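You operate a simulated robot arm through the tools that you are given. There is no shell and no other tool. Be economical: measure what you need, move in short steps, check, and stop when the job is done.

The job below is to be done with a simulated robot arm. You get a single attempt, and the scene is never put back.

TASK
Put things in order on the green table. At the end: the sink plunger is on the wooden trivet; the tea carton marked lemon stands on top of the red tomato; the green carton (marked "MINT") stands where the tape block stood; the felt block stands where the green carton stood; the tape block stands on top of the soap dish; whatever was shut is shut again. Leave all else as you found it, and nothing knocked over. Set down upright: sink plunger.

The check looks at the end state, three seconds after you hand in, the way a careful person would. Anything else that was tipped, shoved, dropped, spilled or broken makes it a failure.

THE ROBOT
A 7-joint arm with a two-finger parallel gripper, fixed in place. Base frame: the origin is at the foot of the arm, x ahead of it, y to its left, z up; the work surface is at about z = 0. Lengths are in m, angles in rad, forces in N, time in s.
With the tool pointing down near the work surface it reaches from about 0.22 to 0.58 m from the base axis. Its first joint turns from -1.152 to 1.152 rad. Payload 2.5 kg.
The TCP is the grasp point between the finger pads, 0.023 m short of the fingertips. In the tool frame z runs along the fingers and y along their closing line. Largest opening 0.094 m; finger width 0.038, thickness 0.01; the body of the gripper, 0.054 by 0.096 m, starts 0.039 m behind the TCP.
Orientation is that of the tool frame in the base frame, as a unit quaternion [x, y, z, w]. With the fingers straight down and closing along the base's y, the tool's x points along the base's -x, its y along +y and its z along -z.

THE INTERFACE
- The arm moves only by the tool arm_command. Its argument "targets" is a list of rows, each an object (a shift or turn left out is 0, a gripper value left out holds the last) with "rotation": the turn, a rotation vector about the tool's x, y, z in rad, a list of three; "dp": the shift along the tool's x, y, z in m, a list of three; "fingers": the closure in counts, from 0 (fully open) to 255 (shut). In form: [{"rotation": [rx, ry, rz], "dp": [dx, dy, dz], "fingers": fingers}, ...]. A call has 1 to 10 rows; each row is the pose to reach, as a shift and turn from the pose commanded when the call began, along the tool's axes at that moment. Each row takes 0.2 s and may step no farther than 0.05 m and 0.15 rad from the row before; otherwise, or with a gripper value out of range, the whole call is refused. Where a pose cannot be reached the arm comes as near as it can. A force on the tool above 40 N (or 10 N above the force at the start of the call, whichever is more), or a blocked arm, ends the call early, and 0.2 s more pass. Each finger travels about 0.108 m/s and halts on what it meets, pressing with about 44 N; the grip force reading is that of the motor and also rises with nothing between the fingers. The clock runs only during rows and for 0.2 s after the last one: add rows that repeat a pose to give the fingers time. It gives the time, the measured TCP pose, the force on the tool (base axes), the opening and the grip force at its end, in the units of the frame above (readings bear some noise), with the torque about the TCP (base axes, N m) and any sound that the robot's microphone picked up, and new pictures: "pictures" is both (left out), scene, wrist or none.
- Cameras (640 x 400 px; columns grow to the right, rows downward): "scene" is fixed at [0.1195, -0.4118, 0.5325]; the picture's right is [0.80, -0.60, 0.00], its down [-0.39, -0.53, -0.75] and it looks along [0.45, 0.61, -0.66] (base axes); focal length 233 px, centre (320, 200). "wrist" rides on the gripper at [0.086, 0.016, -0.074] in the tool frame; the picture's right is [-0.18, 0.98, 0.00], its down [-0.58, -0.11, -0.81] and it looks along [-0.79, -0.15, 0.59] (tool axes); focal length 243 px, centre (320, 200).
- locate(camera, pixels): for up to 12 pixels [column, row] of the newest picture of that camera ("zoom" is the newest enlarged one), the place [x, y, z] in the base frame of the surface seen there, good to about 0.002 m. The clock stands still meanwhile.
- enlarge(camera, box): a new picture of the part [left, top, right, bottom] of that camera's present view, enlarged. The clock stands still meanwhile.
- hand_in(): hands the job in; it is judged then, once.

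Keep the steps short. Do not move on a guess: measure, check each grasp and each placing, and mend mistakes. In all there are 80 turns and 200 pictures (those below and enlarged ones count). Leave the gripper open and the arm clear of the work at the hand-in unless told otherwise, and finish with a single line.

The tools are called after "Request:" as a command line: name --argument value ..., lists and objects as JSON in quotes. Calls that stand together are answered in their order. arm_command: Moves the arm, as the interface text tells. Its arguments: {"type":"object","properties":{"targets":{"type":"array","items":{"type":"object","properties":{"rotation":{"type":"array","items":{"type":"number"}},"dp":{"type":"array","items":{"type":"number"}},"fingers":{"type":"number"}}}},"pictures":{"type":"string","enum":["both","scene","wrist","none"]}},"required":["targets"]} The other tools are called the same way: locate (camera, pixels) gives the place of the surface under pixels of a picture; enlarge (camera, box) takes an enlarged picture of a part of a camera's view; hand_in () hands the job in.

At the start:

```text
clock: 0.0
ee_pos: [0.3186, 0.044, 0.3513]
ee_rot: [0.0, 1.0, 0.0, 0.0]
force: [0.2, 1.7, 0.6]
ft_torque: [0.0, -0.07, 0.03]
gripper_width: 0.094
grasp_force: 0.1
```

scene: 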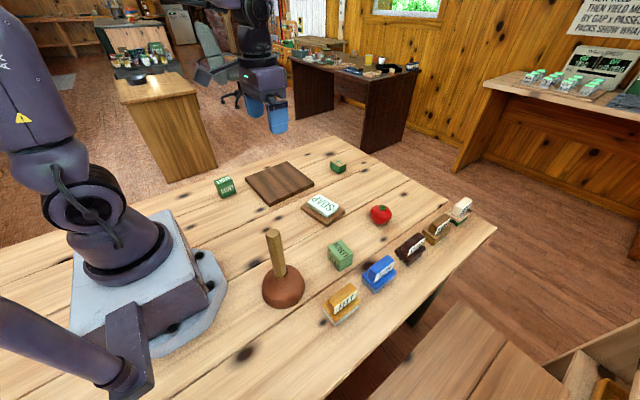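
wrist: 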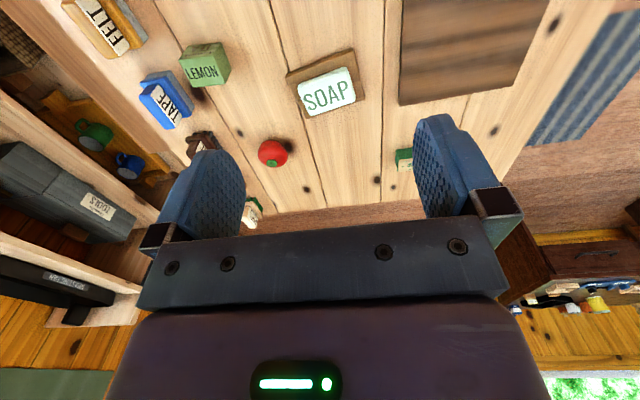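

I see the plunger, several blocks, a tomato, the soap dish and the trivet. First I'll enlarge the scene to read the labels.

Request:
enlarge --camera "scene" --box '[300, 180, 500, 330]'

Request:
enlarge --camera "scene" --box '[190, 140, 390, 265]'

Request:
locate --camera "scene" --pixels '[[272, 235], [283, 285], [340, 243], [380, 210], [378, 268], [340, 295], [280, 183], [322, 207], [225, 183], [338, 164], [410, 243], [436, 224]]'

```text
2.67 times, centred on (400, 255) of scene
```

zoom: 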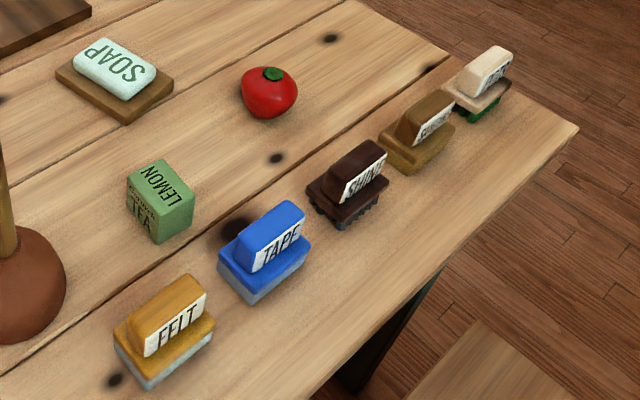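

```text
3.20 times, centred on (290, 202) of scene
```

zoom: 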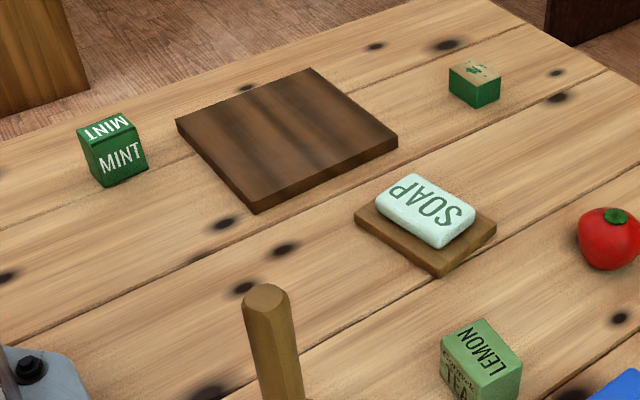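

```text
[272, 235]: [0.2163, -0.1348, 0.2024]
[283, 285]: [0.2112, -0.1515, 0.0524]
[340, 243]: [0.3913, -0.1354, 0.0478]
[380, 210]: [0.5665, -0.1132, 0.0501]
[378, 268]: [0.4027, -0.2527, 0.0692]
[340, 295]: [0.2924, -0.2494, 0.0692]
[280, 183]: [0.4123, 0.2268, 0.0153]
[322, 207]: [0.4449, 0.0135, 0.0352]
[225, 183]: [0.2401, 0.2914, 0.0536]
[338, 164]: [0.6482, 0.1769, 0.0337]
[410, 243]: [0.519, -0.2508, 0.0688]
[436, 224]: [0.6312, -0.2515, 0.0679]
```

Next I'll look closer through the wrist camera and measure the outlines of the small objects.

Request:
enlarge --camera "wrist" --box '[50, 0, 370, 200]'

Request:
enlarge --camera "scene" --box '[295, 180, 407, 250]'

Request:
locate --camera "zoom" --pixels '[[44, 145], [120, 80], [278, 154], [210, 220], [70, 125], [180, 190], [130, 90], [240, 150], [155, 140], [480, 170], [490, 145], [510, 170]]'

```text
2.00 times, centred on (210, 100) of wrist
```

zoom: 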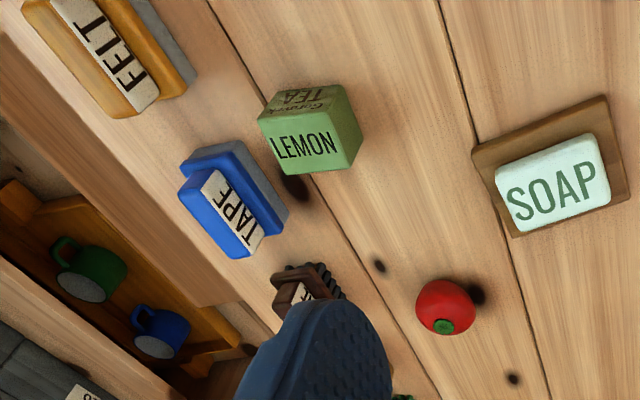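

```text
5.71 times, centred on (351, 215) of scene
```

zoom: 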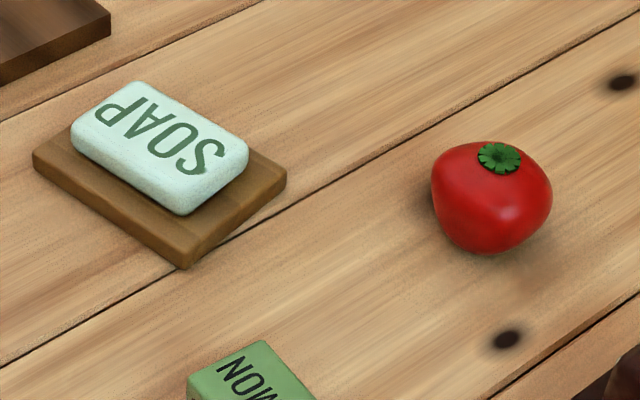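

```text
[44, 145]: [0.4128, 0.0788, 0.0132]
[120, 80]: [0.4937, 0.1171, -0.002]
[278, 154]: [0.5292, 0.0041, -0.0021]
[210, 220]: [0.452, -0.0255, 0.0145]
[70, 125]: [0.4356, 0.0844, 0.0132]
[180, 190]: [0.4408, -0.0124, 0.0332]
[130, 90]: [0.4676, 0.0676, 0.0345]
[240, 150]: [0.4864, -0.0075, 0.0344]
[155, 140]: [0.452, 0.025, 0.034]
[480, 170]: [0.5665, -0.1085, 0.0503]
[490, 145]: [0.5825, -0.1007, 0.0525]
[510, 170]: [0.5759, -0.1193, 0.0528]
```

Now I'll measure the tomato and soap tops in detail.

Request:
locate --camera "zoom" --pixels '[[500, 157], [482, 147], [515, 150], [520, 165], [470, 150], [455, 160], [540, 175], [438, 185], [550, 195], [490, 190], [490, 245], [530, 155]]'

Request:
locate --camera "zoom" --pixels '[[82, 122], [138, 88], [240, 148], [183, 195], [160, 138], [110, 105], [190, 118], [212, 170], [130, 158], [36, 152], [182, 246], [284, 172]]'

Request:
enlarge --camera "scene" --box '[315, 230, 411, 290]'

```text
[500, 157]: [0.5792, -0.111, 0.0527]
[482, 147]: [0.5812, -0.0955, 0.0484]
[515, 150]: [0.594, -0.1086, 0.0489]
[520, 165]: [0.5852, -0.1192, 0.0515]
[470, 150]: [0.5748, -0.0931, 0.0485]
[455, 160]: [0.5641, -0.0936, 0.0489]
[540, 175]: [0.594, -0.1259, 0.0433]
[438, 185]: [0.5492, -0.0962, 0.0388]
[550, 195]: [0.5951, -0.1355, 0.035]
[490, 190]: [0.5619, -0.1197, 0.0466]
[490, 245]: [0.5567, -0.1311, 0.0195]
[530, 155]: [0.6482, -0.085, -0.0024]
```

```text
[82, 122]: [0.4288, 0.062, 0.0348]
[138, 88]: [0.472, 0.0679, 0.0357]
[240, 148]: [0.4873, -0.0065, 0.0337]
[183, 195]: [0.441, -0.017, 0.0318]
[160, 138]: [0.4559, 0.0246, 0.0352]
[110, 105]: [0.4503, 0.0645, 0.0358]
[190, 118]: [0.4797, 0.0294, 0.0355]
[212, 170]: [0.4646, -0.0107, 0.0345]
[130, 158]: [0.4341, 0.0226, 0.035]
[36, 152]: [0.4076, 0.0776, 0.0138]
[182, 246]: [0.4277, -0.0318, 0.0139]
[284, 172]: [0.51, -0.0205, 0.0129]
```

```text
6.67 times, centred on (363, 260) of scene
```

zoom: 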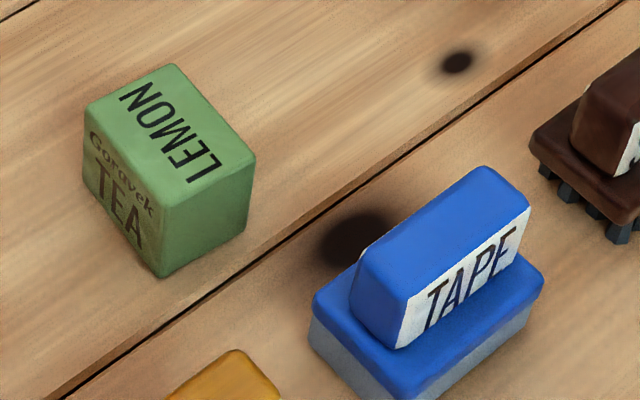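

Next I'll measure the lemon and tape block corners in this zoom.

Request:
locate --camera "zoom" --pixels '[[90, 105], [170, 69], [250, 152], [162, 196], [165, 130], [160, 272], [244, 235], [480, 172], [525, 205], [364, 265], [402, 292], [440, 225]]'

Request:
locate --camera "zoom" --pixels '[[320, 295], [400, 385], [538, 278], [398, 343], [520, 255], [470, 310], [315, 340], [530, 320], [350, 290], [460, 280], [90, 190], [600, 100]]'

Request:
enlarge --camera "scene" --box '[312, 270, 376, 330]'

```text
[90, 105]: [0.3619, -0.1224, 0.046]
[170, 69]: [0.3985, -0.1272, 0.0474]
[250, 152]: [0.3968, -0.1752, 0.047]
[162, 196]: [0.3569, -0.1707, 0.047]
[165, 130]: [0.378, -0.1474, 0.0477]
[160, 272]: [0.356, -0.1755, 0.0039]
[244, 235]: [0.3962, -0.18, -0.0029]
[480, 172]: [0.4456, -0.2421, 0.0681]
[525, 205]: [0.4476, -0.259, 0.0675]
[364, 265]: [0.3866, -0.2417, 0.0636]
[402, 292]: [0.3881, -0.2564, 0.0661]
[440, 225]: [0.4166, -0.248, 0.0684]
```

```text
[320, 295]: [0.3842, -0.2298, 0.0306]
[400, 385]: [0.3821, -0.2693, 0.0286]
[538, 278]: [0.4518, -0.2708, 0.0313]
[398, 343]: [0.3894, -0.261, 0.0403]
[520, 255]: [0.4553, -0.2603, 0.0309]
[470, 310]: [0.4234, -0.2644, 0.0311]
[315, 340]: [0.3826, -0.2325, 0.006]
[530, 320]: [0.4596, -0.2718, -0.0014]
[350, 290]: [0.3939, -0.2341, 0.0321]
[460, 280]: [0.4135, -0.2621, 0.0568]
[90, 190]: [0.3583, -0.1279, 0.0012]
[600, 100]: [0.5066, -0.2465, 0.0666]
```

```text
6.67 times, centred on (344, 300) of scene
```

zoom: 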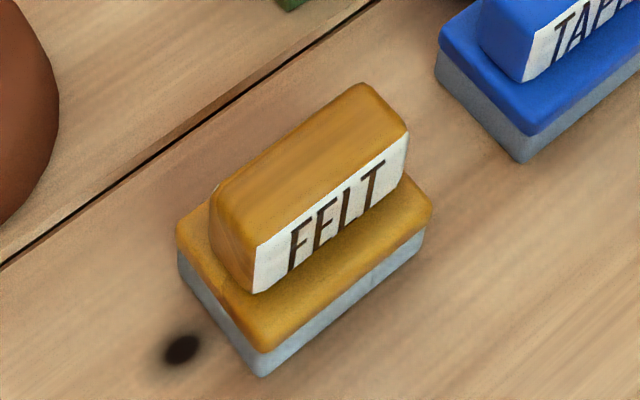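

Now the felt block corners, then the mint carton and the trivet.

Request:
locate --camera "zoom" --pixels '[[215, 190], [362, 88], [403, 130], [258, 240], [310, 165], [182, 235], [262, 345], [428, 210], [340, 285], [265, 372], [180, 265], [205, 270]]'

Request:
enlarge --camera "scene" --box '[205, 150, 325, 225]'

```text
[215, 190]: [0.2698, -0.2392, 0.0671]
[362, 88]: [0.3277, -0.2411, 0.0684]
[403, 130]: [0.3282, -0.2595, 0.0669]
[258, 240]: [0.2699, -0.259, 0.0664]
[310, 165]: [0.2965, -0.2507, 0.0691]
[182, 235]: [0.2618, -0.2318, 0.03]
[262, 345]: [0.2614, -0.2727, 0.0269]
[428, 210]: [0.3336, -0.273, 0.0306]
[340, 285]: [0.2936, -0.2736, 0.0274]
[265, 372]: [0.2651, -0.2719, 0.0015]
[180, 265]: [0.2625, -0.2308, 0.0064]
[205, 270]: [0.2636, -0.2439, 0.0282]
```

```text
5.33 times, centred on (265, 188) of scene
```

zoom: 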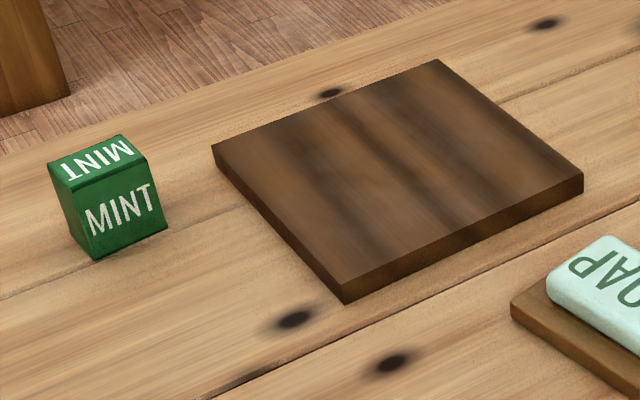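

Now I'll measure the mint carton and trivet corners, plus the plunger.

Request:
locate --camera "zoom" --pixels '[[50, 163], [122, 138], [145, 158], [73, 188], [97, 163], [95, 256], [164, 226], [56, 205], [214, 147], [436, 62], [580, 174], [344, 284]]'

Request:
enlarge --camera "scene" --box '[240, 220, 336, 320]'

```text
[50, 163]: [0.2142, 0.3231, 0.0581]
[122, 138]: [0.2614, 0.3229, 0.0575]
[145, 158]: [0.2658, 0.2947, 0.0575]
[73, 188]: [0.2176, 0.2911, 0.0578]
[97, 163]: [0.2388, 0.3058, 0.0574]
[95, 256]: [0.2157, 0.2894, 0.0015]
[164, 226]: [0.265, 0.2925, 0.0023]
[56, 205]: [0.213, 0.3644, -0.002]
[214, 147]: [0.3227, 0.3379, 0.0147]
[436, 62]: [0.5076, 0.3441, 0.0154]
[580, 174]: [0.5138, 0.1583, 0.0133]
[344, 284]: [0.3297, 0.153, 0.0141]
```

```text
4.00 times, centred on (288, 270) of scene
```

zoom: 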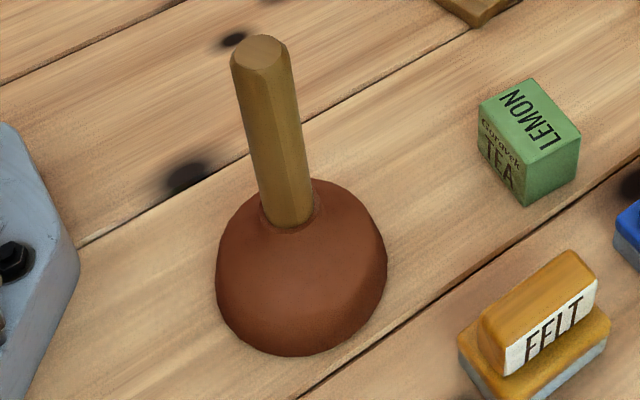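

Measuring the plunger handle.

Request:
locate --camera "zoom" --pixels '[[262, 50], [238, 60], [285, 48], [250, 110], [290, 108], [270, 160], [285, 210], [265, 210], [310, 205], [220, 270], [385, 265], [310, 352]]'

Request:
enlarge --camera "scene" --box '[320, 145, 400, 195]'

```text
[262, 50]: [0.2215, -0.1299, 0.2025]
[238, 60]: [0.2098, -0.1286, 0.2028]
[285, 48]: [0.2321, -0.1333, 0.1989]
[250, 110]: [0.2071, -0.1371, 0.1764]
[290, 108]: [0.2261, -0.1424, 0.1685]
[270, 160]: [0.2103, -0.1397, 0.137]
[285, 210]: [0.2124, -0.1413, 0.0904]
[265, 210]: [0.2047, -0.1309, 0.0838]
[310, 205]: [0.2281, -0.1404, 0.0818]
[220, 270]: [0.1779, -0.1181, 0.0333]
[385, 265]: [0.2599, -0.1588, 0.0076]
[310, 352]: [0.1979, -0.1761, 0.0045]
```

```text
8.00 times, centred on (360, 170) of scene
```

zoom: 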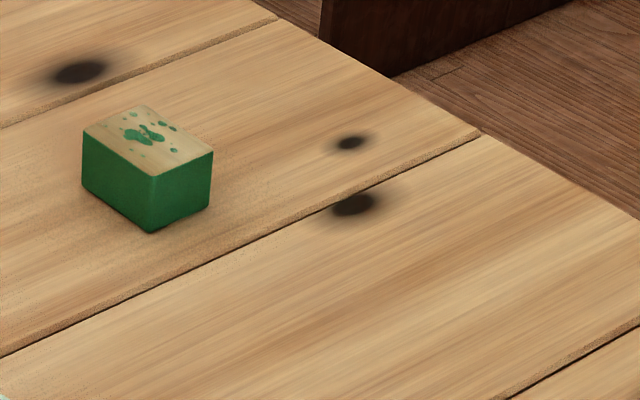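

The handle axis is at about (0.2205, -0.131) and its top at 0.203. First I'll move to above the handle with the tool pointing down and the gripper open.

Request:
arm_command --targets '[{"dp": [0.0163, -0.0292, 0.015], "fingers": 0}, {"dp": [0.0327, -0.0583, 0.03]}, {"dp": [0.049, -0.0875, 0.045]}, {"dp": [0.0653, -0.1167, 0.06]}, {"dp": [0.0817, -0.1458, 0.075]}, {"dp": [0.098, -0.175, 0.09]}, {"dp": [0.098, -0.175, 0.09]}]'

```text
clock: 1.6
ee_pos: [0.2187, -0.1311, 0.2604]
ee_rot: [0.0, 1.0, 0.0, 0.0]
force: [0.3, 0.8, 0.4]
ft_torque: [0.02, 0.01, -0.01]
gripper_width: 0.0941
grasp_force: 0.1
```

scene: 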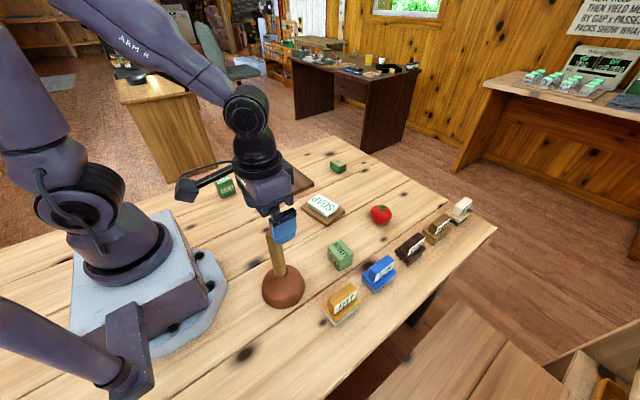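
wrist: 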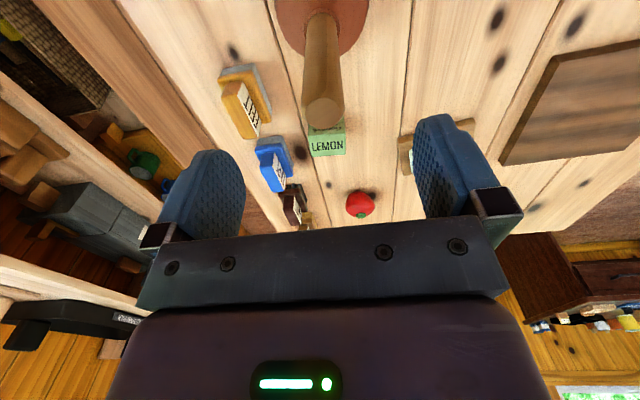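

The handle end at (323,110) in the wrist view lies between the fingers. Next I'll lower 0.075 m, then close.

Request:
arm_command --targets '[{"dp": [0, 0, 0.0375]}, {"dp": [0, 0, 0.075]}, {"dp": [0, 0, 0.075]}, {"dp": [0, 0, 0.075], "fingers": 255}, {"dp": [0, 0, 0.075]}, {"dp": [0, 0, 0.075]}, {"dp": [0, 0, 0.075]}]'

```text
clock: 3.2
ee_pos: [0.2201, -0.131, 0.1861]
ee_rot: [-0.001, 1.0, -0.001, 0.0]
force: [-0.1, -0.1, 0.4]
ft_torque: [0.01, -0.01, -0.02]
gripper_width: 0.0266
grasp_force: 43.4
```

scene: 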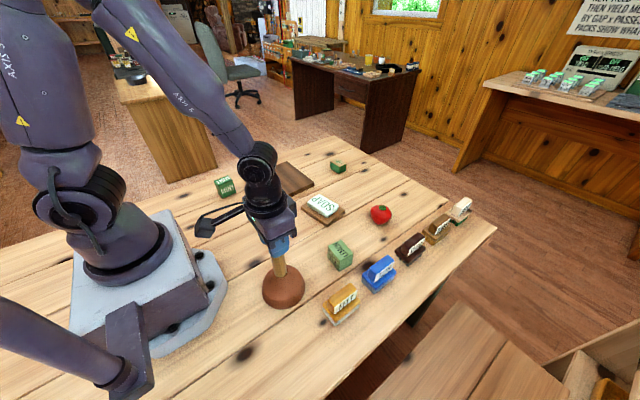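
wrist: 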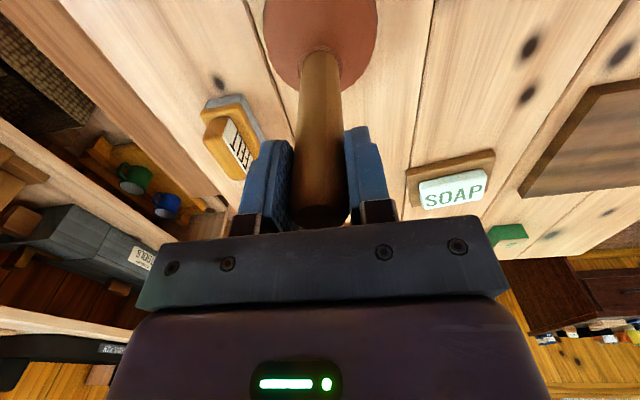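

The handle is held, 0.0266 m wide at 43 N. Next I'll lift 0.1 m and check.

Request:
arm_command --targets '[{"dp": [0, 0, -0.02]}, {"dp": [0, 0, -0.05]}, {"dp": [0, 0, -0.08]}, {"dp": [0, 0, -0.1]}, {"dp": [0, 0, -0.1]}]' --pictures "scene"

```text
clock: 4.4
ee_pos: [0.2212, -0.1298, 0.2863]
ee_rot: [0.0, 1.0, 0.0, 0.0]
force: [-0.6, -1.4, -2.8]
ft_torque: [-0.04, 0.04, 0.0]
gripper_width: 0.0267
grasp_force: 44.1
```

scene: 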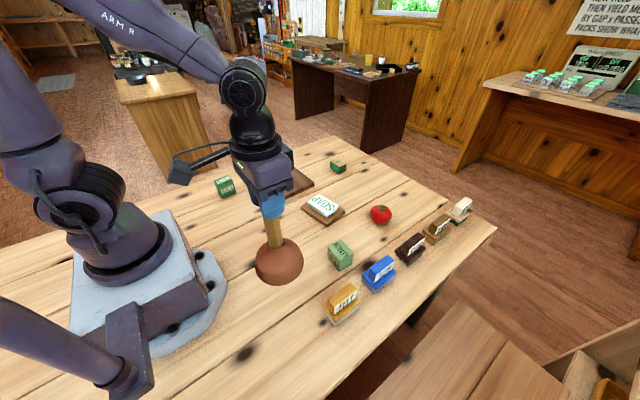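

The plunger hangs upright and clear. Next I'll carry it to above the trivet centre at (0.418, 0.249).

Request:
arm_command --targets '[{"dp": [-0.01, 0.019, 0]}, {"dp": [-0.03, 0.057, 0]}, {"dp": [-0.05, 0.096, 0]}, {"dp": [-0.072, 0.138, 0]}, {"dp": [-0.094, 0.18, 0]}, {"dp": [-0.116, 0.222, 0]}, {"dp": [-0.138, 0.264, 0]}, {"dp": [-0.16, 0.306, 0]}, {"dp": [-0.181, 0.346, 0]}, {"dp": [-0.197, 0.379, 0]}]' --pictures "none"

Request:
arm_command --targets '[{"dp": [0, 0, 0.03]}, {"dp": [0, 0, 0.05]}, {"dp": [0, 0, 0.06]}, {"dp": [0, 0, 0.06]}]'

```text
clock: 6.6
ee_pos: [0.4169, 0.2505, 0.2859]
ee_rot: [-0.001, 1.0, -0.001, -0.001]
force: [0.0, -0.3, -2.3]
ft_torque: [0.0, 0.0, -0.03]
gripper_width: 0.0266
grasp_force: 44.3
```

```text
clock: 7.6
ee_pos: [0.4177, 0.249, 0.2269]
ee_rot: [0.0, 1.0, -0.001, -0.001]
force: [-0.1, -0.8, -0.8]
ft_torque: [-0.05, 0.03, 0.0]
gripper_width: 0.0264
grasp_force: 44.0
```

scene: 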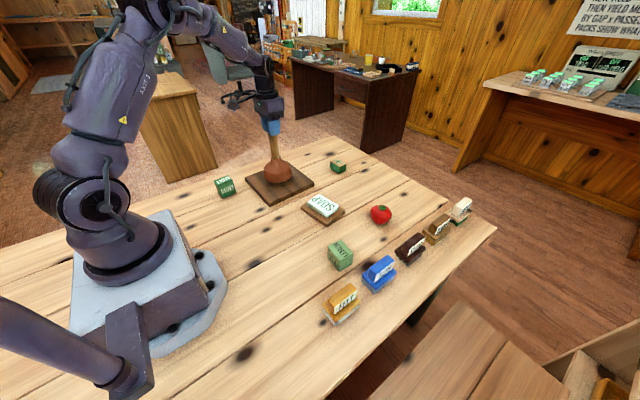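
wrist: 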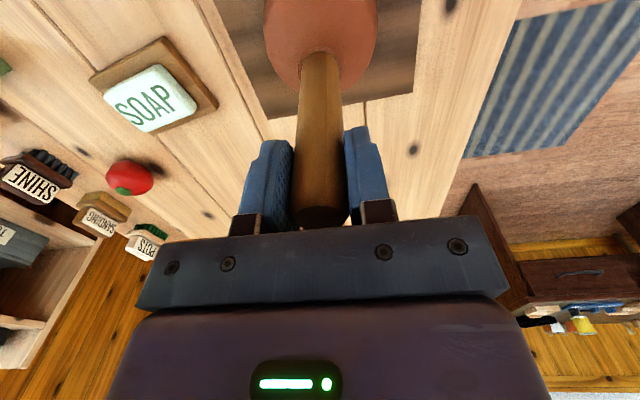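

The plunger is above the trivet with a gap of about 0.026 m. Next I'll lower in small steps.

Request:
arm_command --targets '[{"dp": [0, 0, 0.012]}, {"dp": [0, 0, 0.02]}, {"dp": [0, 0, 0.024]}, {"dp": [0, 0, 0.026]}, {"dp": [0, 0, 0.026]}]' --pictures "none"

```text
clock: 8.9
ee_pos: [0.4176, 0.2484, 0.204]
ee_rot: [0.0, 1.0, 0.0, 0.0]
force: [-1.9, -1.4, 4.7]
ft_torque: [-0.36, 0.05, -0.01]
gripper_width: 0.0261
grasp_force: 44.2
stopped in row 5: the force on the tool passed its limit at 41 N (the readings are from after the stop); the commanded pose is now the measured one
```

The force rose and the call stopped at z = 0.204, so the plunger is in contact with the trivet. Next I'll open and go straight up.

Request:
arm_command --targets '[{"dp": [0, 0, 0], "fingers": 0}, {"dp": [0, 0, 0]}, {"dp": [0, 0, 0]}, {"dp": [0, 0, -0.03]}, {"dp": [0, 0, -0.07]}, {"dp": [0, 0, -0.08]}]'

Request:
enlarge --camera "scene" --box '[210, 120, 338, 220]'

```text
clock: 10.3
ee_pos: [0.4176, 0.2488, 0.2834]
ee_rot: [0.0, 1.0, 0.001, 0.001]
force: [-0.2, 0.9, -0.1]
ft_torque: [-0.02, 0.0, 0.02]
gripper_width: 0.0941
grasp_force: 0.0
```

scene: 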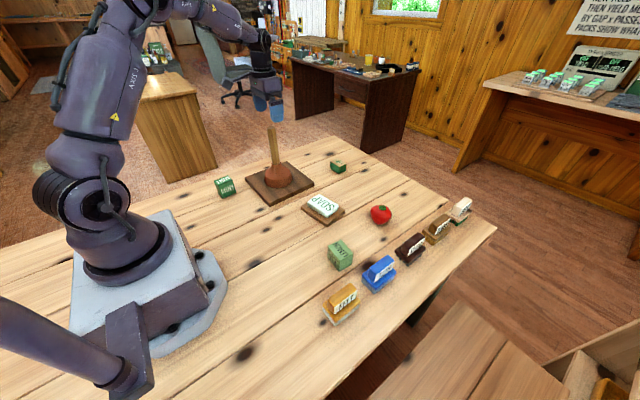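
wrist: 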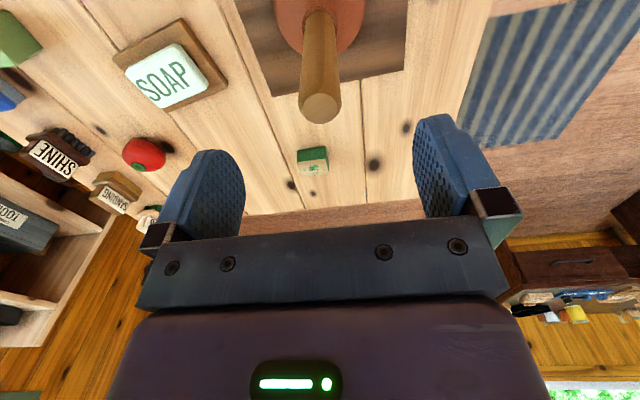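

```text
4.00 times, centred on (274, 170) of scene
```

zoom: 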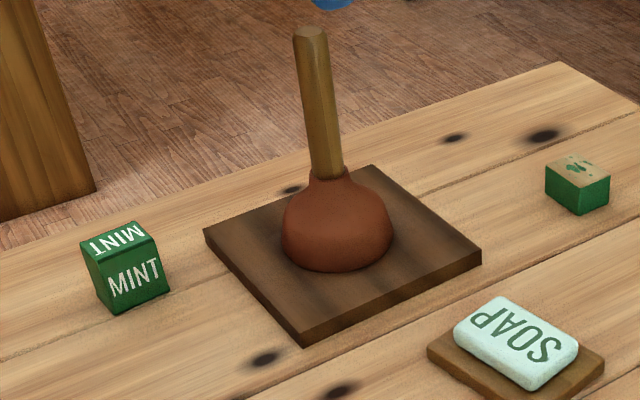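

The plunger stands upright on the trivet. Next is the tape block: I'll travel in -y at height, then come down above its knob at (0.4175, -0.2505).

Request:
arm_command --targets '[{"dp": [0, -0.0499, 0]}, {"dp": [0, -0.0998, 0]}, {"dp": [0, -0.1497, 0]}, {"dp": [0, -0.1996, 0]}, {"dp": [0, -0.2495, 0]}, {"dp": [0, -0.2994, 0]}, {"dp": [0, -0.3493, 0]}, {"dp": [0, -0.3992, 0]}, {"dp": [0, -0.4491, 0]}, {"dp": [0, -0.499, 0]}]' --pictures "none"

Request:
arm_command --targets '[{"dp": [0, 0, 0.05]}, {"dp": [0, 0, 0.1]}, {"dp": [0, 0, 0.15]}, {"dp": [0, 0, 0.17]}, {"dp": [0, 0, 0.17]}]'

```text
clock: 12.5
ee_pos: [0.4165, -0.2506, 0.2802]
ee_rot: [-0.001, 1.0, 0.001, 0.001]
force: [0.5, 0.0, 0.4]
ft_torque: [0.01, 0.0, -0.03]
gripper_width: 0.0942
grasp_force: 0.1
```

```text
clock: 13.7
ee_pos: [0.4167, -0.2493, 0.1124]
ee_rot: [0.0, 1.0, 0.001, 0.0]
force: [1.0, 0.7, 0.5]
ft_torque: [0.0, 0.02, 0.04]
gripper_width: 0.094
grasp_force: 0.2
```

scene: 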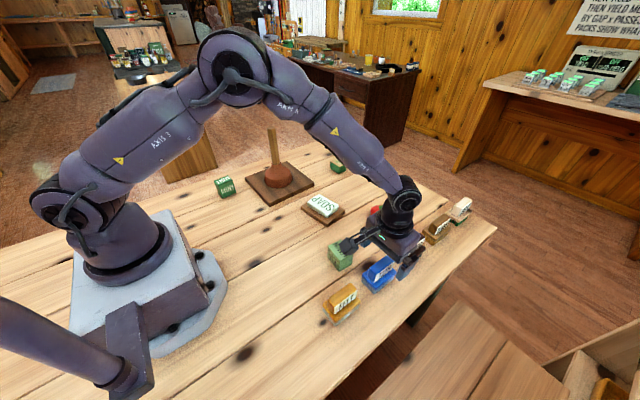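
wrist: 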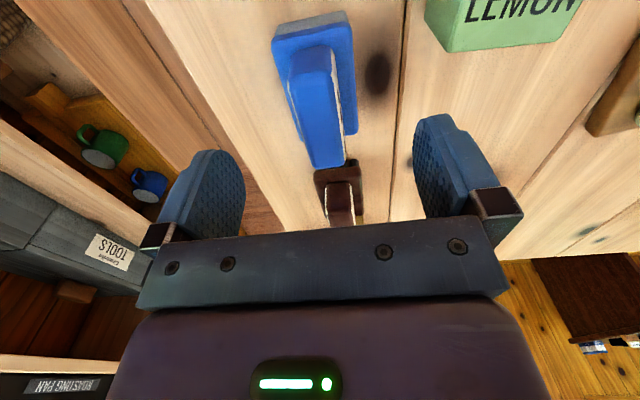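

The knob lies between the fingers. Next I'll lower to about z = 0.058, with the fingertips just above the block's base, and close.

Request:
arm_command --targets '[{"dp": [0, 0, 0.03]}, {"dp": [0, 0, 0.05]}, {"dp": [0, 0, 0.054]}, {"dp": [0, 0, 0.054], "fingers": 255}, {"dp": [0, 0, 0.054]}, {"dp": [0, 0, 0.054]}, {"dp": [0, 0, 0.054]}]'

```text
clock: 15.3
ee_pos: [0.418, -0.2507, 0.0594]
ee_rot: [0.0, 1.0, 0.0, 0.001]
force: [-0.5, 0.3, -0.1]
ft_torque: [-0.03, -0.04, 0.0]
gripper_width: 0.0257
grasp_force: 44.3
```

scene: 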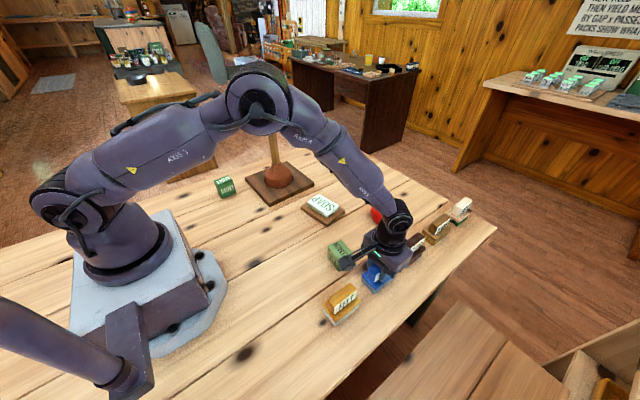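
wrist: 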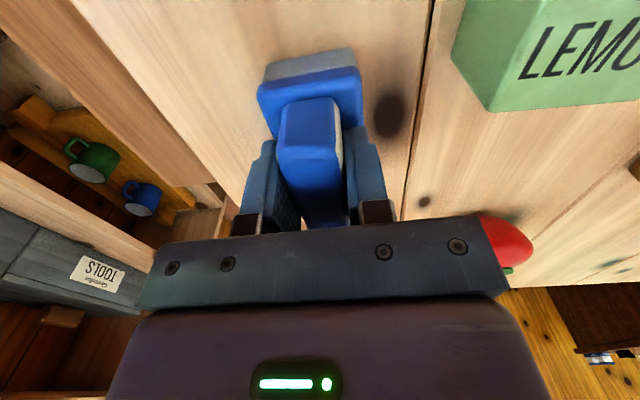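

The knob is held, 0.0257 m wide. Next I'll lift, then travel to above the soap at (0.458, 0.027) while turning 1.39 rad so the block lines up with the soap.

Request:
arm_command --targets '[{"dp": [0, 0, -0.03]}, {"dp": [0, 0, -0.07]}, {"dp": [0, 0, -0.11]}, {"dp": [0, 0, -0.12]}, {"dp": [0, 0, -0.12]}]' --pictures "wrist"

Request:
arm_command --targets '[{"dp": [-0.004, 0.0277, 0], "rotation": [0, 0, 0.139]}, {"dp": [-0.008, 0.0554, 0], "rotation": [0, 0, 0.278]}, {"dp": [-0.012, 0.0831, 0], "rotation": [0, 0, 0.417]}, {"dp": [-0.016, 0.1108, 0], "rotation": [0, 0, 0.556]}, {"dp": [-0.02, 0.1385, 0], "rotation": [0, 0, 0.695]}, {"dp": [-0.024, 0.1662, 0], "rotation": [0, 0, 0.834]}, {"dp": [-0.028, 0.194, 0], "rotation": [0, 0, 0.973]}, {"dp": [-0.032, 0.2217, 0], "rotation": [0, 0, 1.112]}, {"dp": [-0.036, 0.25, 0], "rotation": [0, 0, 1.251]}, {"dp": [-0.04, 0.2775, 0], "rotation": [0, 0, 1.39]}]'

```text
clock: 16.5
ee_pos: [0.4184, -0.2499, 0.1791]
ee_rot: [0.0, 1.0, 0.001, 0.001]
force: [0.3, 1.0, -1.0]
ft_torque: [-0.01, 0.0, 0.03]
gripper_width: 0.0254
grasp_force: 44.1
```

wrist: 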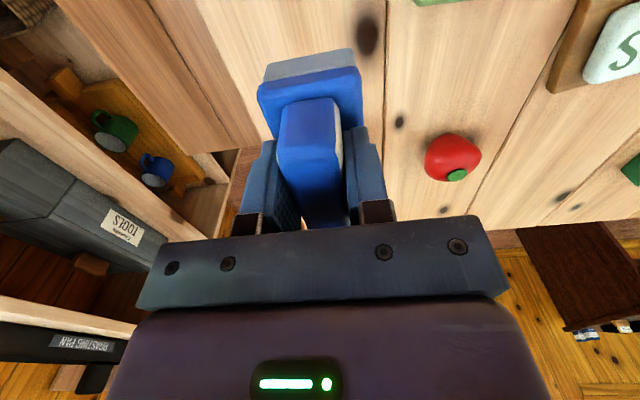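

```text
clock: 18.7
ee_pos: [0.4575, 0.0267, 0.1783]
ee_rot: [0.641, 0.767, 0.0, 0.001]
force: [0.2, 0.4, 0.0]
ft_torque: [0.01, -0.01, -0.03]
gripper_width: 0.0256
grasp_force: 44.3
```

scene: 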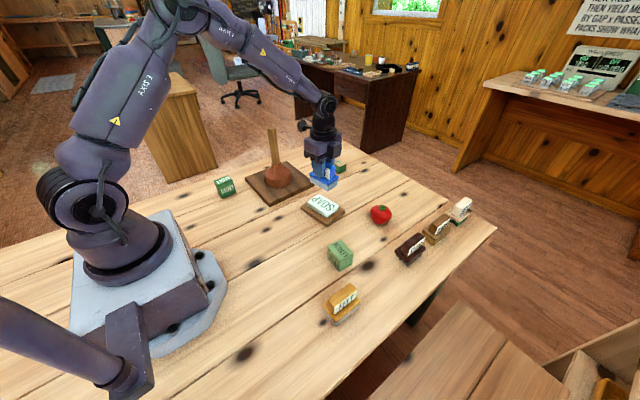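
wrist: 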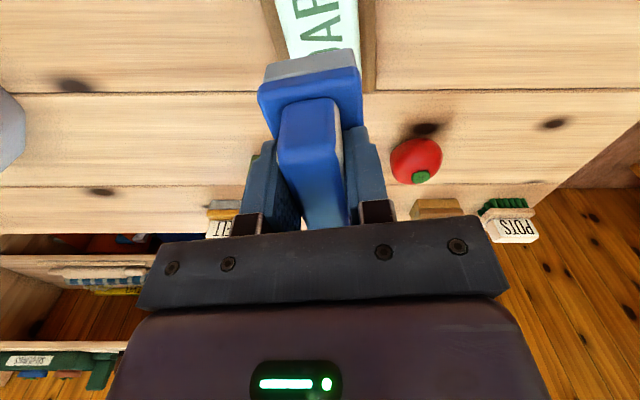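

The block is lined up with the soap below it. Next I'll lower 0.07 m and look at the gap.

Request:
arm_command --targets '[{"dp": [0, 0, 0.03]}, {"dp": [0, 0, 0.055]}, {"dp": [0, 0, 0.07]}, {"dp": [0, 0, 0.07]}]' --pictures "wrist"

Request:
enlarge --camera "scene" --box '[282, 160, 362, 230]'

```text
clock: 19.7
ee_pos: [0.4578, 0.0278, 0.1083]
ee_rot: [0.64, 0.768, 0.001, 0.001]
force: [0.0, 0.3, -0.1]
ft_torque: [0.03, 0.0, 0.04]
gripper_width: 0.0255
grasp_force: 44.1
```

wrist: 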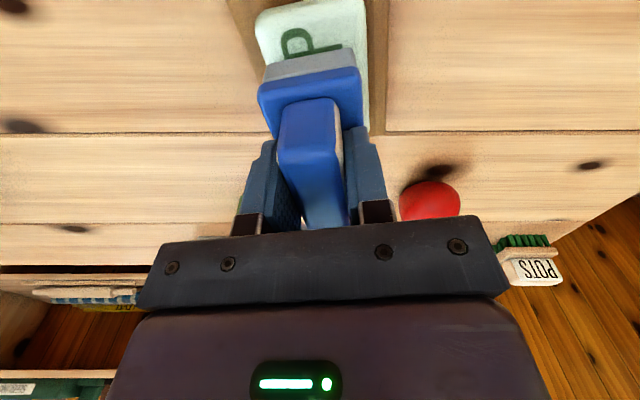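

```text
5.71 times, centred on (322, 195) of scene
```

zoom: 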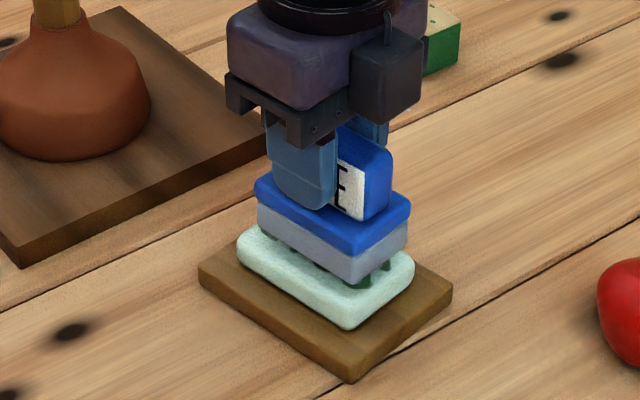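

The block is well centred, about 0.013 m above the soap. Next I'll lower it gently.

Request:
arm_command --targets '[{"dp": [0, 0, 0.007]}, {"dp": [0, 0, 0.011]}, {"dp": [0, 0, 0.0125]}, {"dp": [0, 0, 0.0135]}]' --pictures "none"

```text
clock: 20.7
ee_pos: [0.4583, 0.0275, 0.0959]
ee_rot: [0.641, 0.768, 0.002, 0.0]
force: [-12.7, 3.2, 29.5]
ft_torque: [-0.94, 0.63, -0.43]
gripper_width: 0.0258
grasp_force: 43.4
```

The block is in contact at 29 N. Next I'll ease up 1 mm, release and rise.

Request:
arm_command --targets '[{"dp": [0, 0, -0.001]}, {"dp": [0, 0, -0.001], "fingers": 120}, {"dp": [0, 0, -0.001], "fingers": 0}, {"dp": [0, 0, -0.001]}, {"dp": [0, 0, -0.001]}, {"dp": [0, 0, -0.03]}, {"dp": [0, 0, -0.07]}, {"dp": [0, 0, -0.11]}, {"dp": [0, 0, -0.14]}]'

Request:
enlarge --camera "scene" --box '[282, 160, 362, 230]'

```text
clock: 22.7
ee_pos: [0.4577, 0.0263, 0.234]
ee_rot: [0.64, 0.768, 0.001, 0.0]
force: [0.6, -1.1, -0.1]
ft_torque: [-0.02, 0.02, 0.01]
gripper_width: 0.094
grasp_force: 0.1
```

scene: 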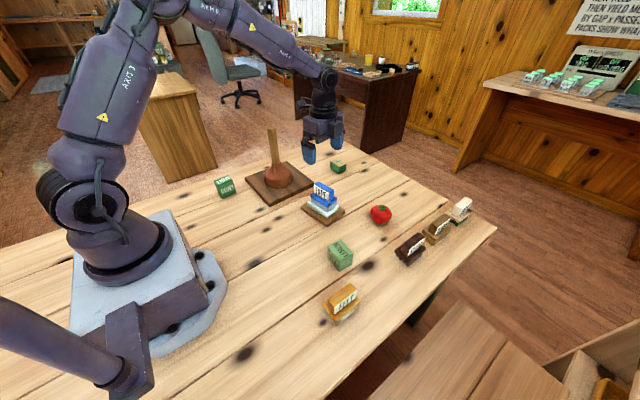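
wrist: 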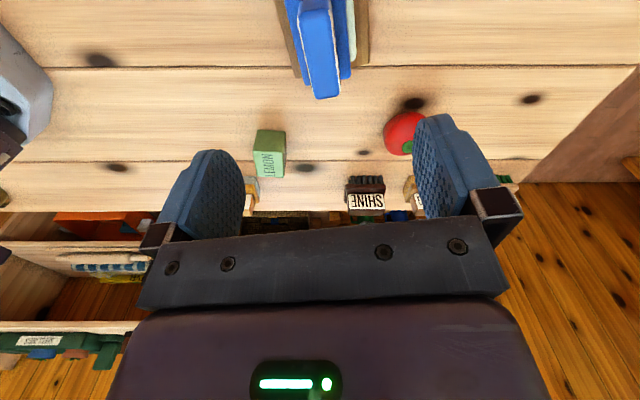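

```text
5.71 times, centred on (322, 195) of scene
```

zoom: 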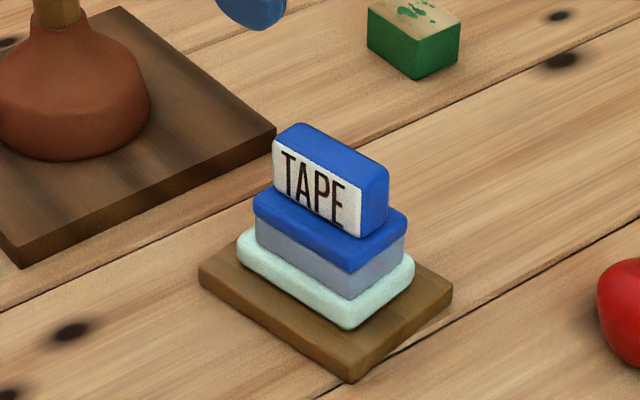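

The tape block sits squarely on the soap dish. Next I'll go to above the mint carton at (0.24, 0.307), turning back.

Request:
arm_command --targets '[{"dp": [0.0315, -0.01635, -0.01], "rotation": [0, 0, -0.139]}, {"dp": [0.063, -0.0327, -0.02], "rotation": [0, 0, -0.278]}, {"dp": [0.0945, -0.049, -0.026], "rotation": [0, 0, -0.417]}, {"dp": [0.126, -0.0654, -0.026], "rotation": [0, 0, -0.556]}, {"dp": [0.1575, -0.0817, -0.026], "rotation": [0, 0, -0.695]}, {"dp": [0.189, -0.0981, -0.026], "rotation": [0, 0, -0.834]}, {"dp": [0.2205, -0.1145, -0.026], "rotation": [0, 0, -0.973]}, {"dp": [0.252, -0.1308, -0.026], "rotation": [0, 0, -1.112]}, {"dp": [0.2835, -0.1472, -0.026], "rotation": [0, 0, -1.251]}, {"dp": [0.3151, -0.1635, -0.026], "rotation": [0, 0, -1.39]}]'

```text
clock: 24.9
ee_pos: [0.2375, 0.3072, 0.261]
ee_rot: [-0.002, 1.0, 0.0, 0.0]
force: [0.0, 0.5, -0.1]
ft_torque: [0.0, -0.01, -0.01]
gripper_width: 0.0941
grasp_force: 0.1
```

scene: 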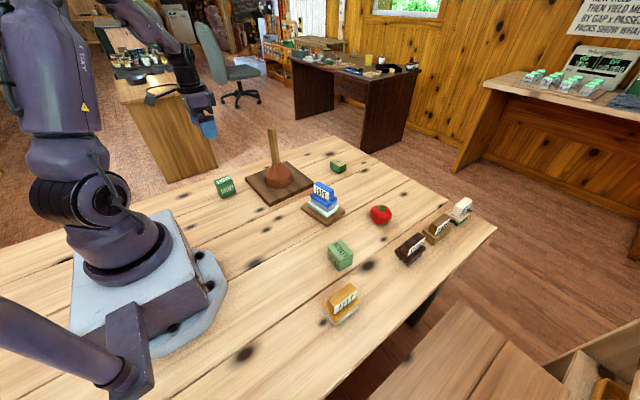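
wrist: 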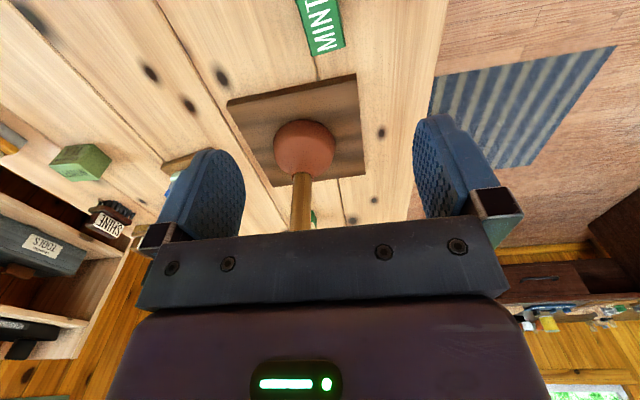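

The wrist view shows the near end of the mint carton at about (325,25). I'll locate its edges from here to refine its width and yaw.

Request:
locate --camera "wrist" --pixels '[[317, 53], [344, 46], [338, 15], [332, 2], [306, 18], [298, 2], [320, 20], [325, 40]]'

Request:
locate --camera "scene" --pixels '[[225, 179], [217, 180], [229, 176], [232, 180], [219, 185], [222, 196], [235, 192]]'

```text
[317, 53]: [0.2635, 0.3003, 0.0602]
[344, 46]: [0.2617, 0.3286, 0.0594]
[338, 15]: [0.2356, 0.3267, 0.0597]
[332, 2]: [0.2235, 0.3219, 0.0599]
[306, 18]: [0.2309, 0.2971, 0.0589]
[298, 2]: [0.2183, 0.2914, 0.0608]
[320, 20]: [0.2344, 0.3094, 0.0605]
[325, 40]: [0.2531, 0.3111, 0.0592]
```

```text
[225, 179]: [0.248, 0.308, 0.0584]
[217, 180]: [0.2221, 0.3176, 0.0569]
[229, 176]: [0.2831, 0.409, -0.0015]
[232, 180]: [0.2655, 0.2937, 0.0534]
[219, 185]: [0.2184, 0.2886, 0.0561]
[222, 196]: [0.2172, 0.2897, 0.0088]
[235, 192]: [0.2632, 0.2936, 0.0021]
```

The carton centre is about (0.240, 0.309), yaw about +5°. Next I'll lower while turning 5° to match.

Request:
arm_command --targets '[{"dp": [-0.0025, 0.002, 0.04], "rotation": [0, 0, -0.08]}, {"dp": [-0.0025, 0.002, 0.085], "rotation": [0, 0, -0.08]}, {"dp": [-0.0025, 0.002, 0.13], "rotation": [0, 0, -0.08]}, {"dp": [-0.0025, 0.002, 0.15], "rotation": [0, 0, -0.08]}, {"dp": [-0.0025, 0.002, 0.15], "rotation": [0, 0, -0.08]}]'

```text
clock: 26.1
ee_pos: [0.2402, 0.3113, 0.1108]
ee_rot: [-0.04, 0.999, 0.001, 0.001]
force: [0.8, 0.1, -0.2]
ft_torque: [-0.02, -0.01, -0.01]
gripper_width: 0.0941
grasp_force: 0.0
```

scene: 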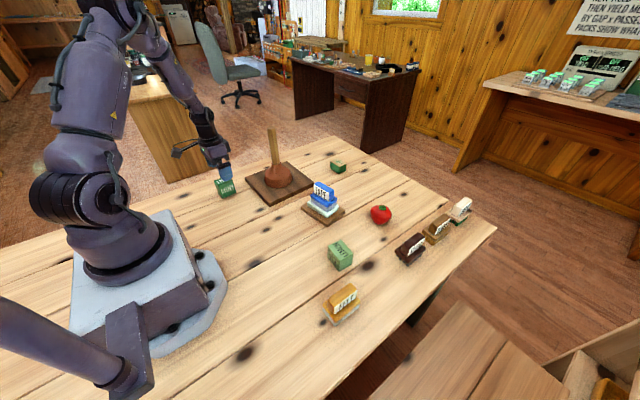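
wrist: 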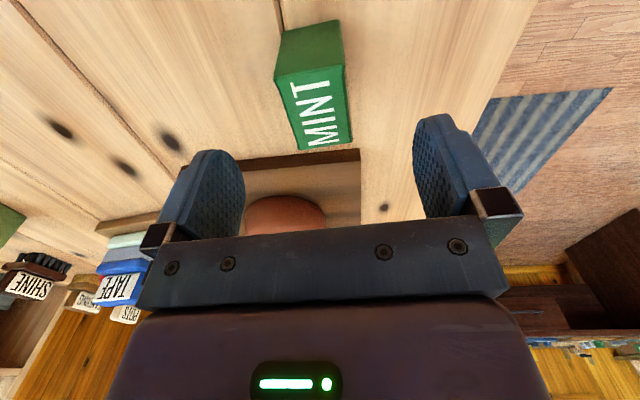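

Checking the carton's top corners again from nearer.

Request:
locate --camera "wrist" --pixels '[[278, 80], [300, 148], [351, 141], [340, 68], [315, 110], [335, 25], [283, 35]]'

```text
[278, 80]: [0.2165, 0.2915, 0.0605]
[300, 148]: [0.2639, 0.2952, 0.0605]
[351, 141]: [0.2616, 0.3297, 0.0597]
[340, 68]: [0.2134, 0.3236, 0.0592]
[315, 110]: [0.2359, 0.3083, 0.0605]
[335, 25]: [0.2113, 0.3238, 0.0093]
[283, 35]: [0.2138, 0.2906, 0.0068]
```

The centre is (0.239, 0.310) and the alignment is good. Next I'll lower to z = 0.037 and close.

Request:
arm_command --targets '[{"dp": [0, 0, 0.04]}, {"dp": [0, 0, 0.065]}, {"dp": [0, 0, 0.074]}, {"dp": [0, 0, 0.074], "fingers": 255}, {"dp": [0, 0, 0.074]}, {"dp": [0, 0, 0.074]}, {"dp": [0, 0, 0.074]}]'

```text
clock: 27.7
ee_pos: [0.2421, 0.3099, 0.0379]
ee_rot: [-0.039, 0.999, 0.0, 0.001]
force: [0.3, -0.3, -0.6]
ft_torque: [-0.01, 0.0, 0.03]
gripper_width: 0.0393
grasp_force: 44.3
```

scene: 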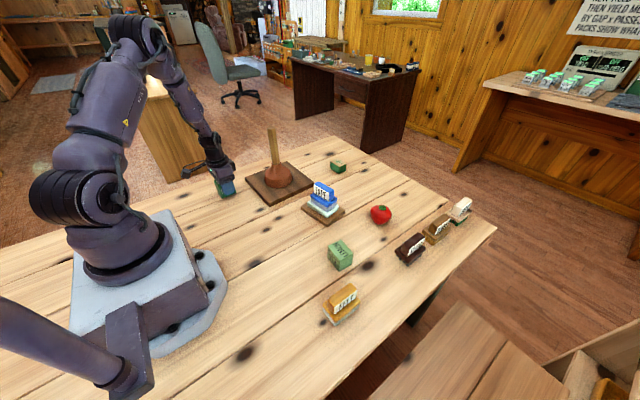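
wrist: 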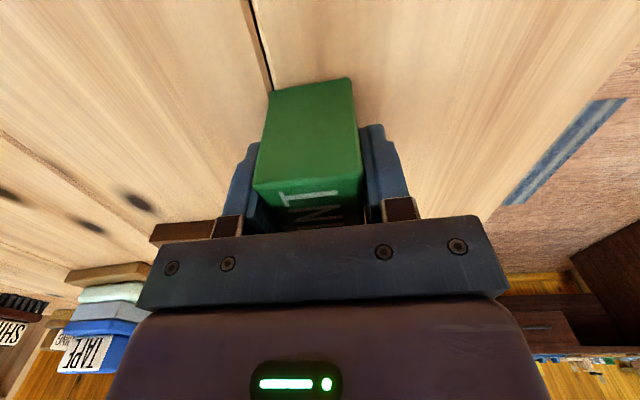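

The carton is held, 0.0393 m wide. Next I'll lift straight up, then turn back 0.08 rad.

Request:
arm_command --targets '[{"dp": [0, 0, -0.03]}, {"dp": [0, 0, -0.075]}, {"dp": [0, 0, -0.12], "rotation": [0, 0, 0.04]}, {"dp": [0, 0, -0.16], "rotation": [0, 0, 0.08]}, {"dp": [0, 0, -0.16], "rotation": [0, 0, 0.08]}]'

```text
clock: 28.9
ee_pos: [0.2422, 0.3112, 0.198]
ee_rot: [0.0, 1.0, 0.0, 0.001]
force: [0.0, -0.1, -0.5]
ft_torque: [-0.01, -0.02, -0.04]
gripper_width: 0.0394
grasp_force: 43.8
```

scene: 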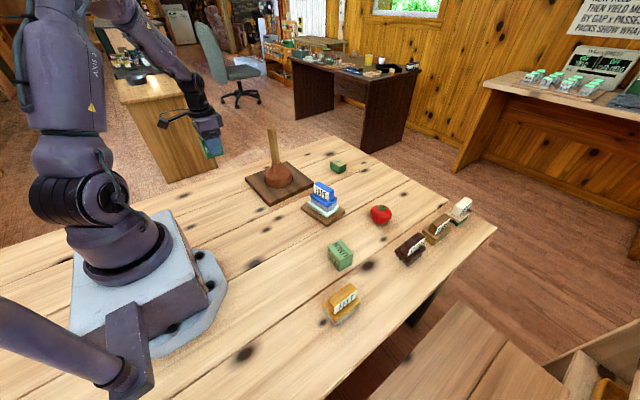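
wrist: 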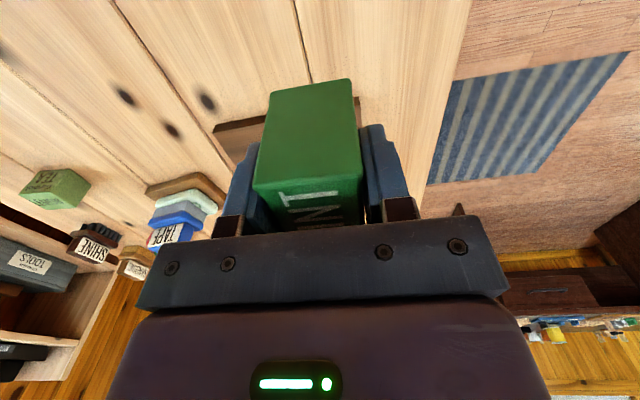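

The carton is clear of the table. Next I'll carry it to above the old tape spot.

Request:
arm_command --targets '[{"dp": [-0.0137, -0.0432, 0]}, {"dp": [-0.0274, -0.0863, 0]}, {"dp": [-0.0411, -0.1295, 0]}, {"dp": [-0.0548, -0.1726, 0]}, {"dp": [-0.0685, -0.2158, 0]}, {"dp": [-0.0822, -0.2589, 0]}, {"dp": [-0.0959, -0.3021, 0]}, {"dp": [-0.1096, -0.3452, 0]}, {"dp": [-0.1233, -0.3884, 0]}, {"dp": [-0.137, -0.4315, 0]}]' --pictures "none"

Request:
arm_command --targets '[{"dp": [-0.0137, -0.0432, 0]}, {"dp": [-0.0274, -0.0863, 0]}, {"dp": [-0.041, -0.129, 0]}, {"dp": [-0.041, -0.129, 0.05]}, {"dp": [-0.041, -0.129, 0.1]}, {"dp": [-0.041, -0.129, 0.14]}, {"dp": [-0.041, -0.129, 0.14]}]'

```text
clock: 31.1
ee_pos: [0.3788, -0.1236, 0.1954]
ee_rot: [-0.001, 1.0, 0.001, 0.002]
force: [0.4, 0.6, -0.7]
ft_torque: [0.0, 0.0, 0.0]
gripper_width: 0.0391
grasp_force: 44.3
```

```text
clock: 32.7
ee_pos: [0.4221, -0.2498, 0.0587]
ee_rot: [0.0, 1.0, 0.0, 0.001]
force: [-0.6, -0.5, -0.2]
ft_torque: [0.01, 0.01, -0.03]
gripper_width: 0.0393
grasp_force: 43.6
```

scene: 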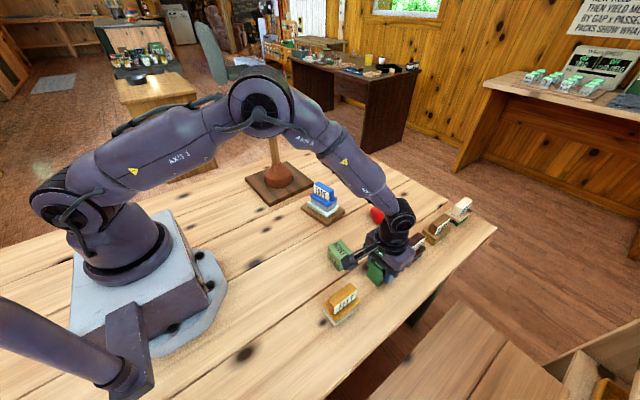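
wrist: 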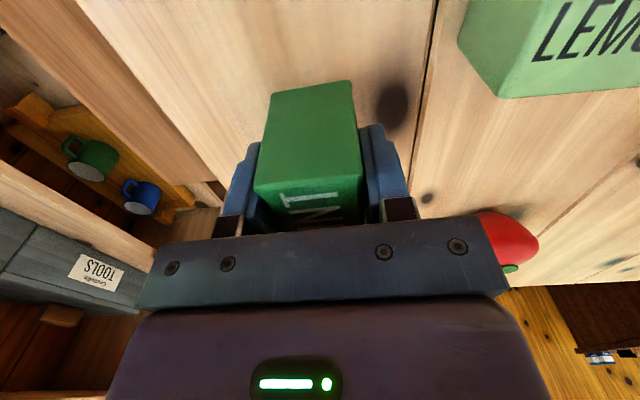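

The carton is above the spot, about 0.021 m up. Next I'll lower gently.

Request:
arm_command --targets '[{"dp": [0.001, 0, 0.01]}, {"dp": [0.001, 0, 0.017]}, {"dp": [0.001, 0, 0.0195]}, {"dp": [0.001, 0, 0.0205]}, {"dp": [0.001, 0, 0.0205]}]' --pictures "none"

```text
clock: 33.9
ee_pos: [0.42, -0.251, 0.0378]
ee_rot: [0.0, 1.0, 0.0, 0.002]
force: [-1.6, -0.6, 4.5]
ft_torque: [-0.03, -0.01, -0.01]
gripper_width: 0.0392
grasp_force: 44.3
```

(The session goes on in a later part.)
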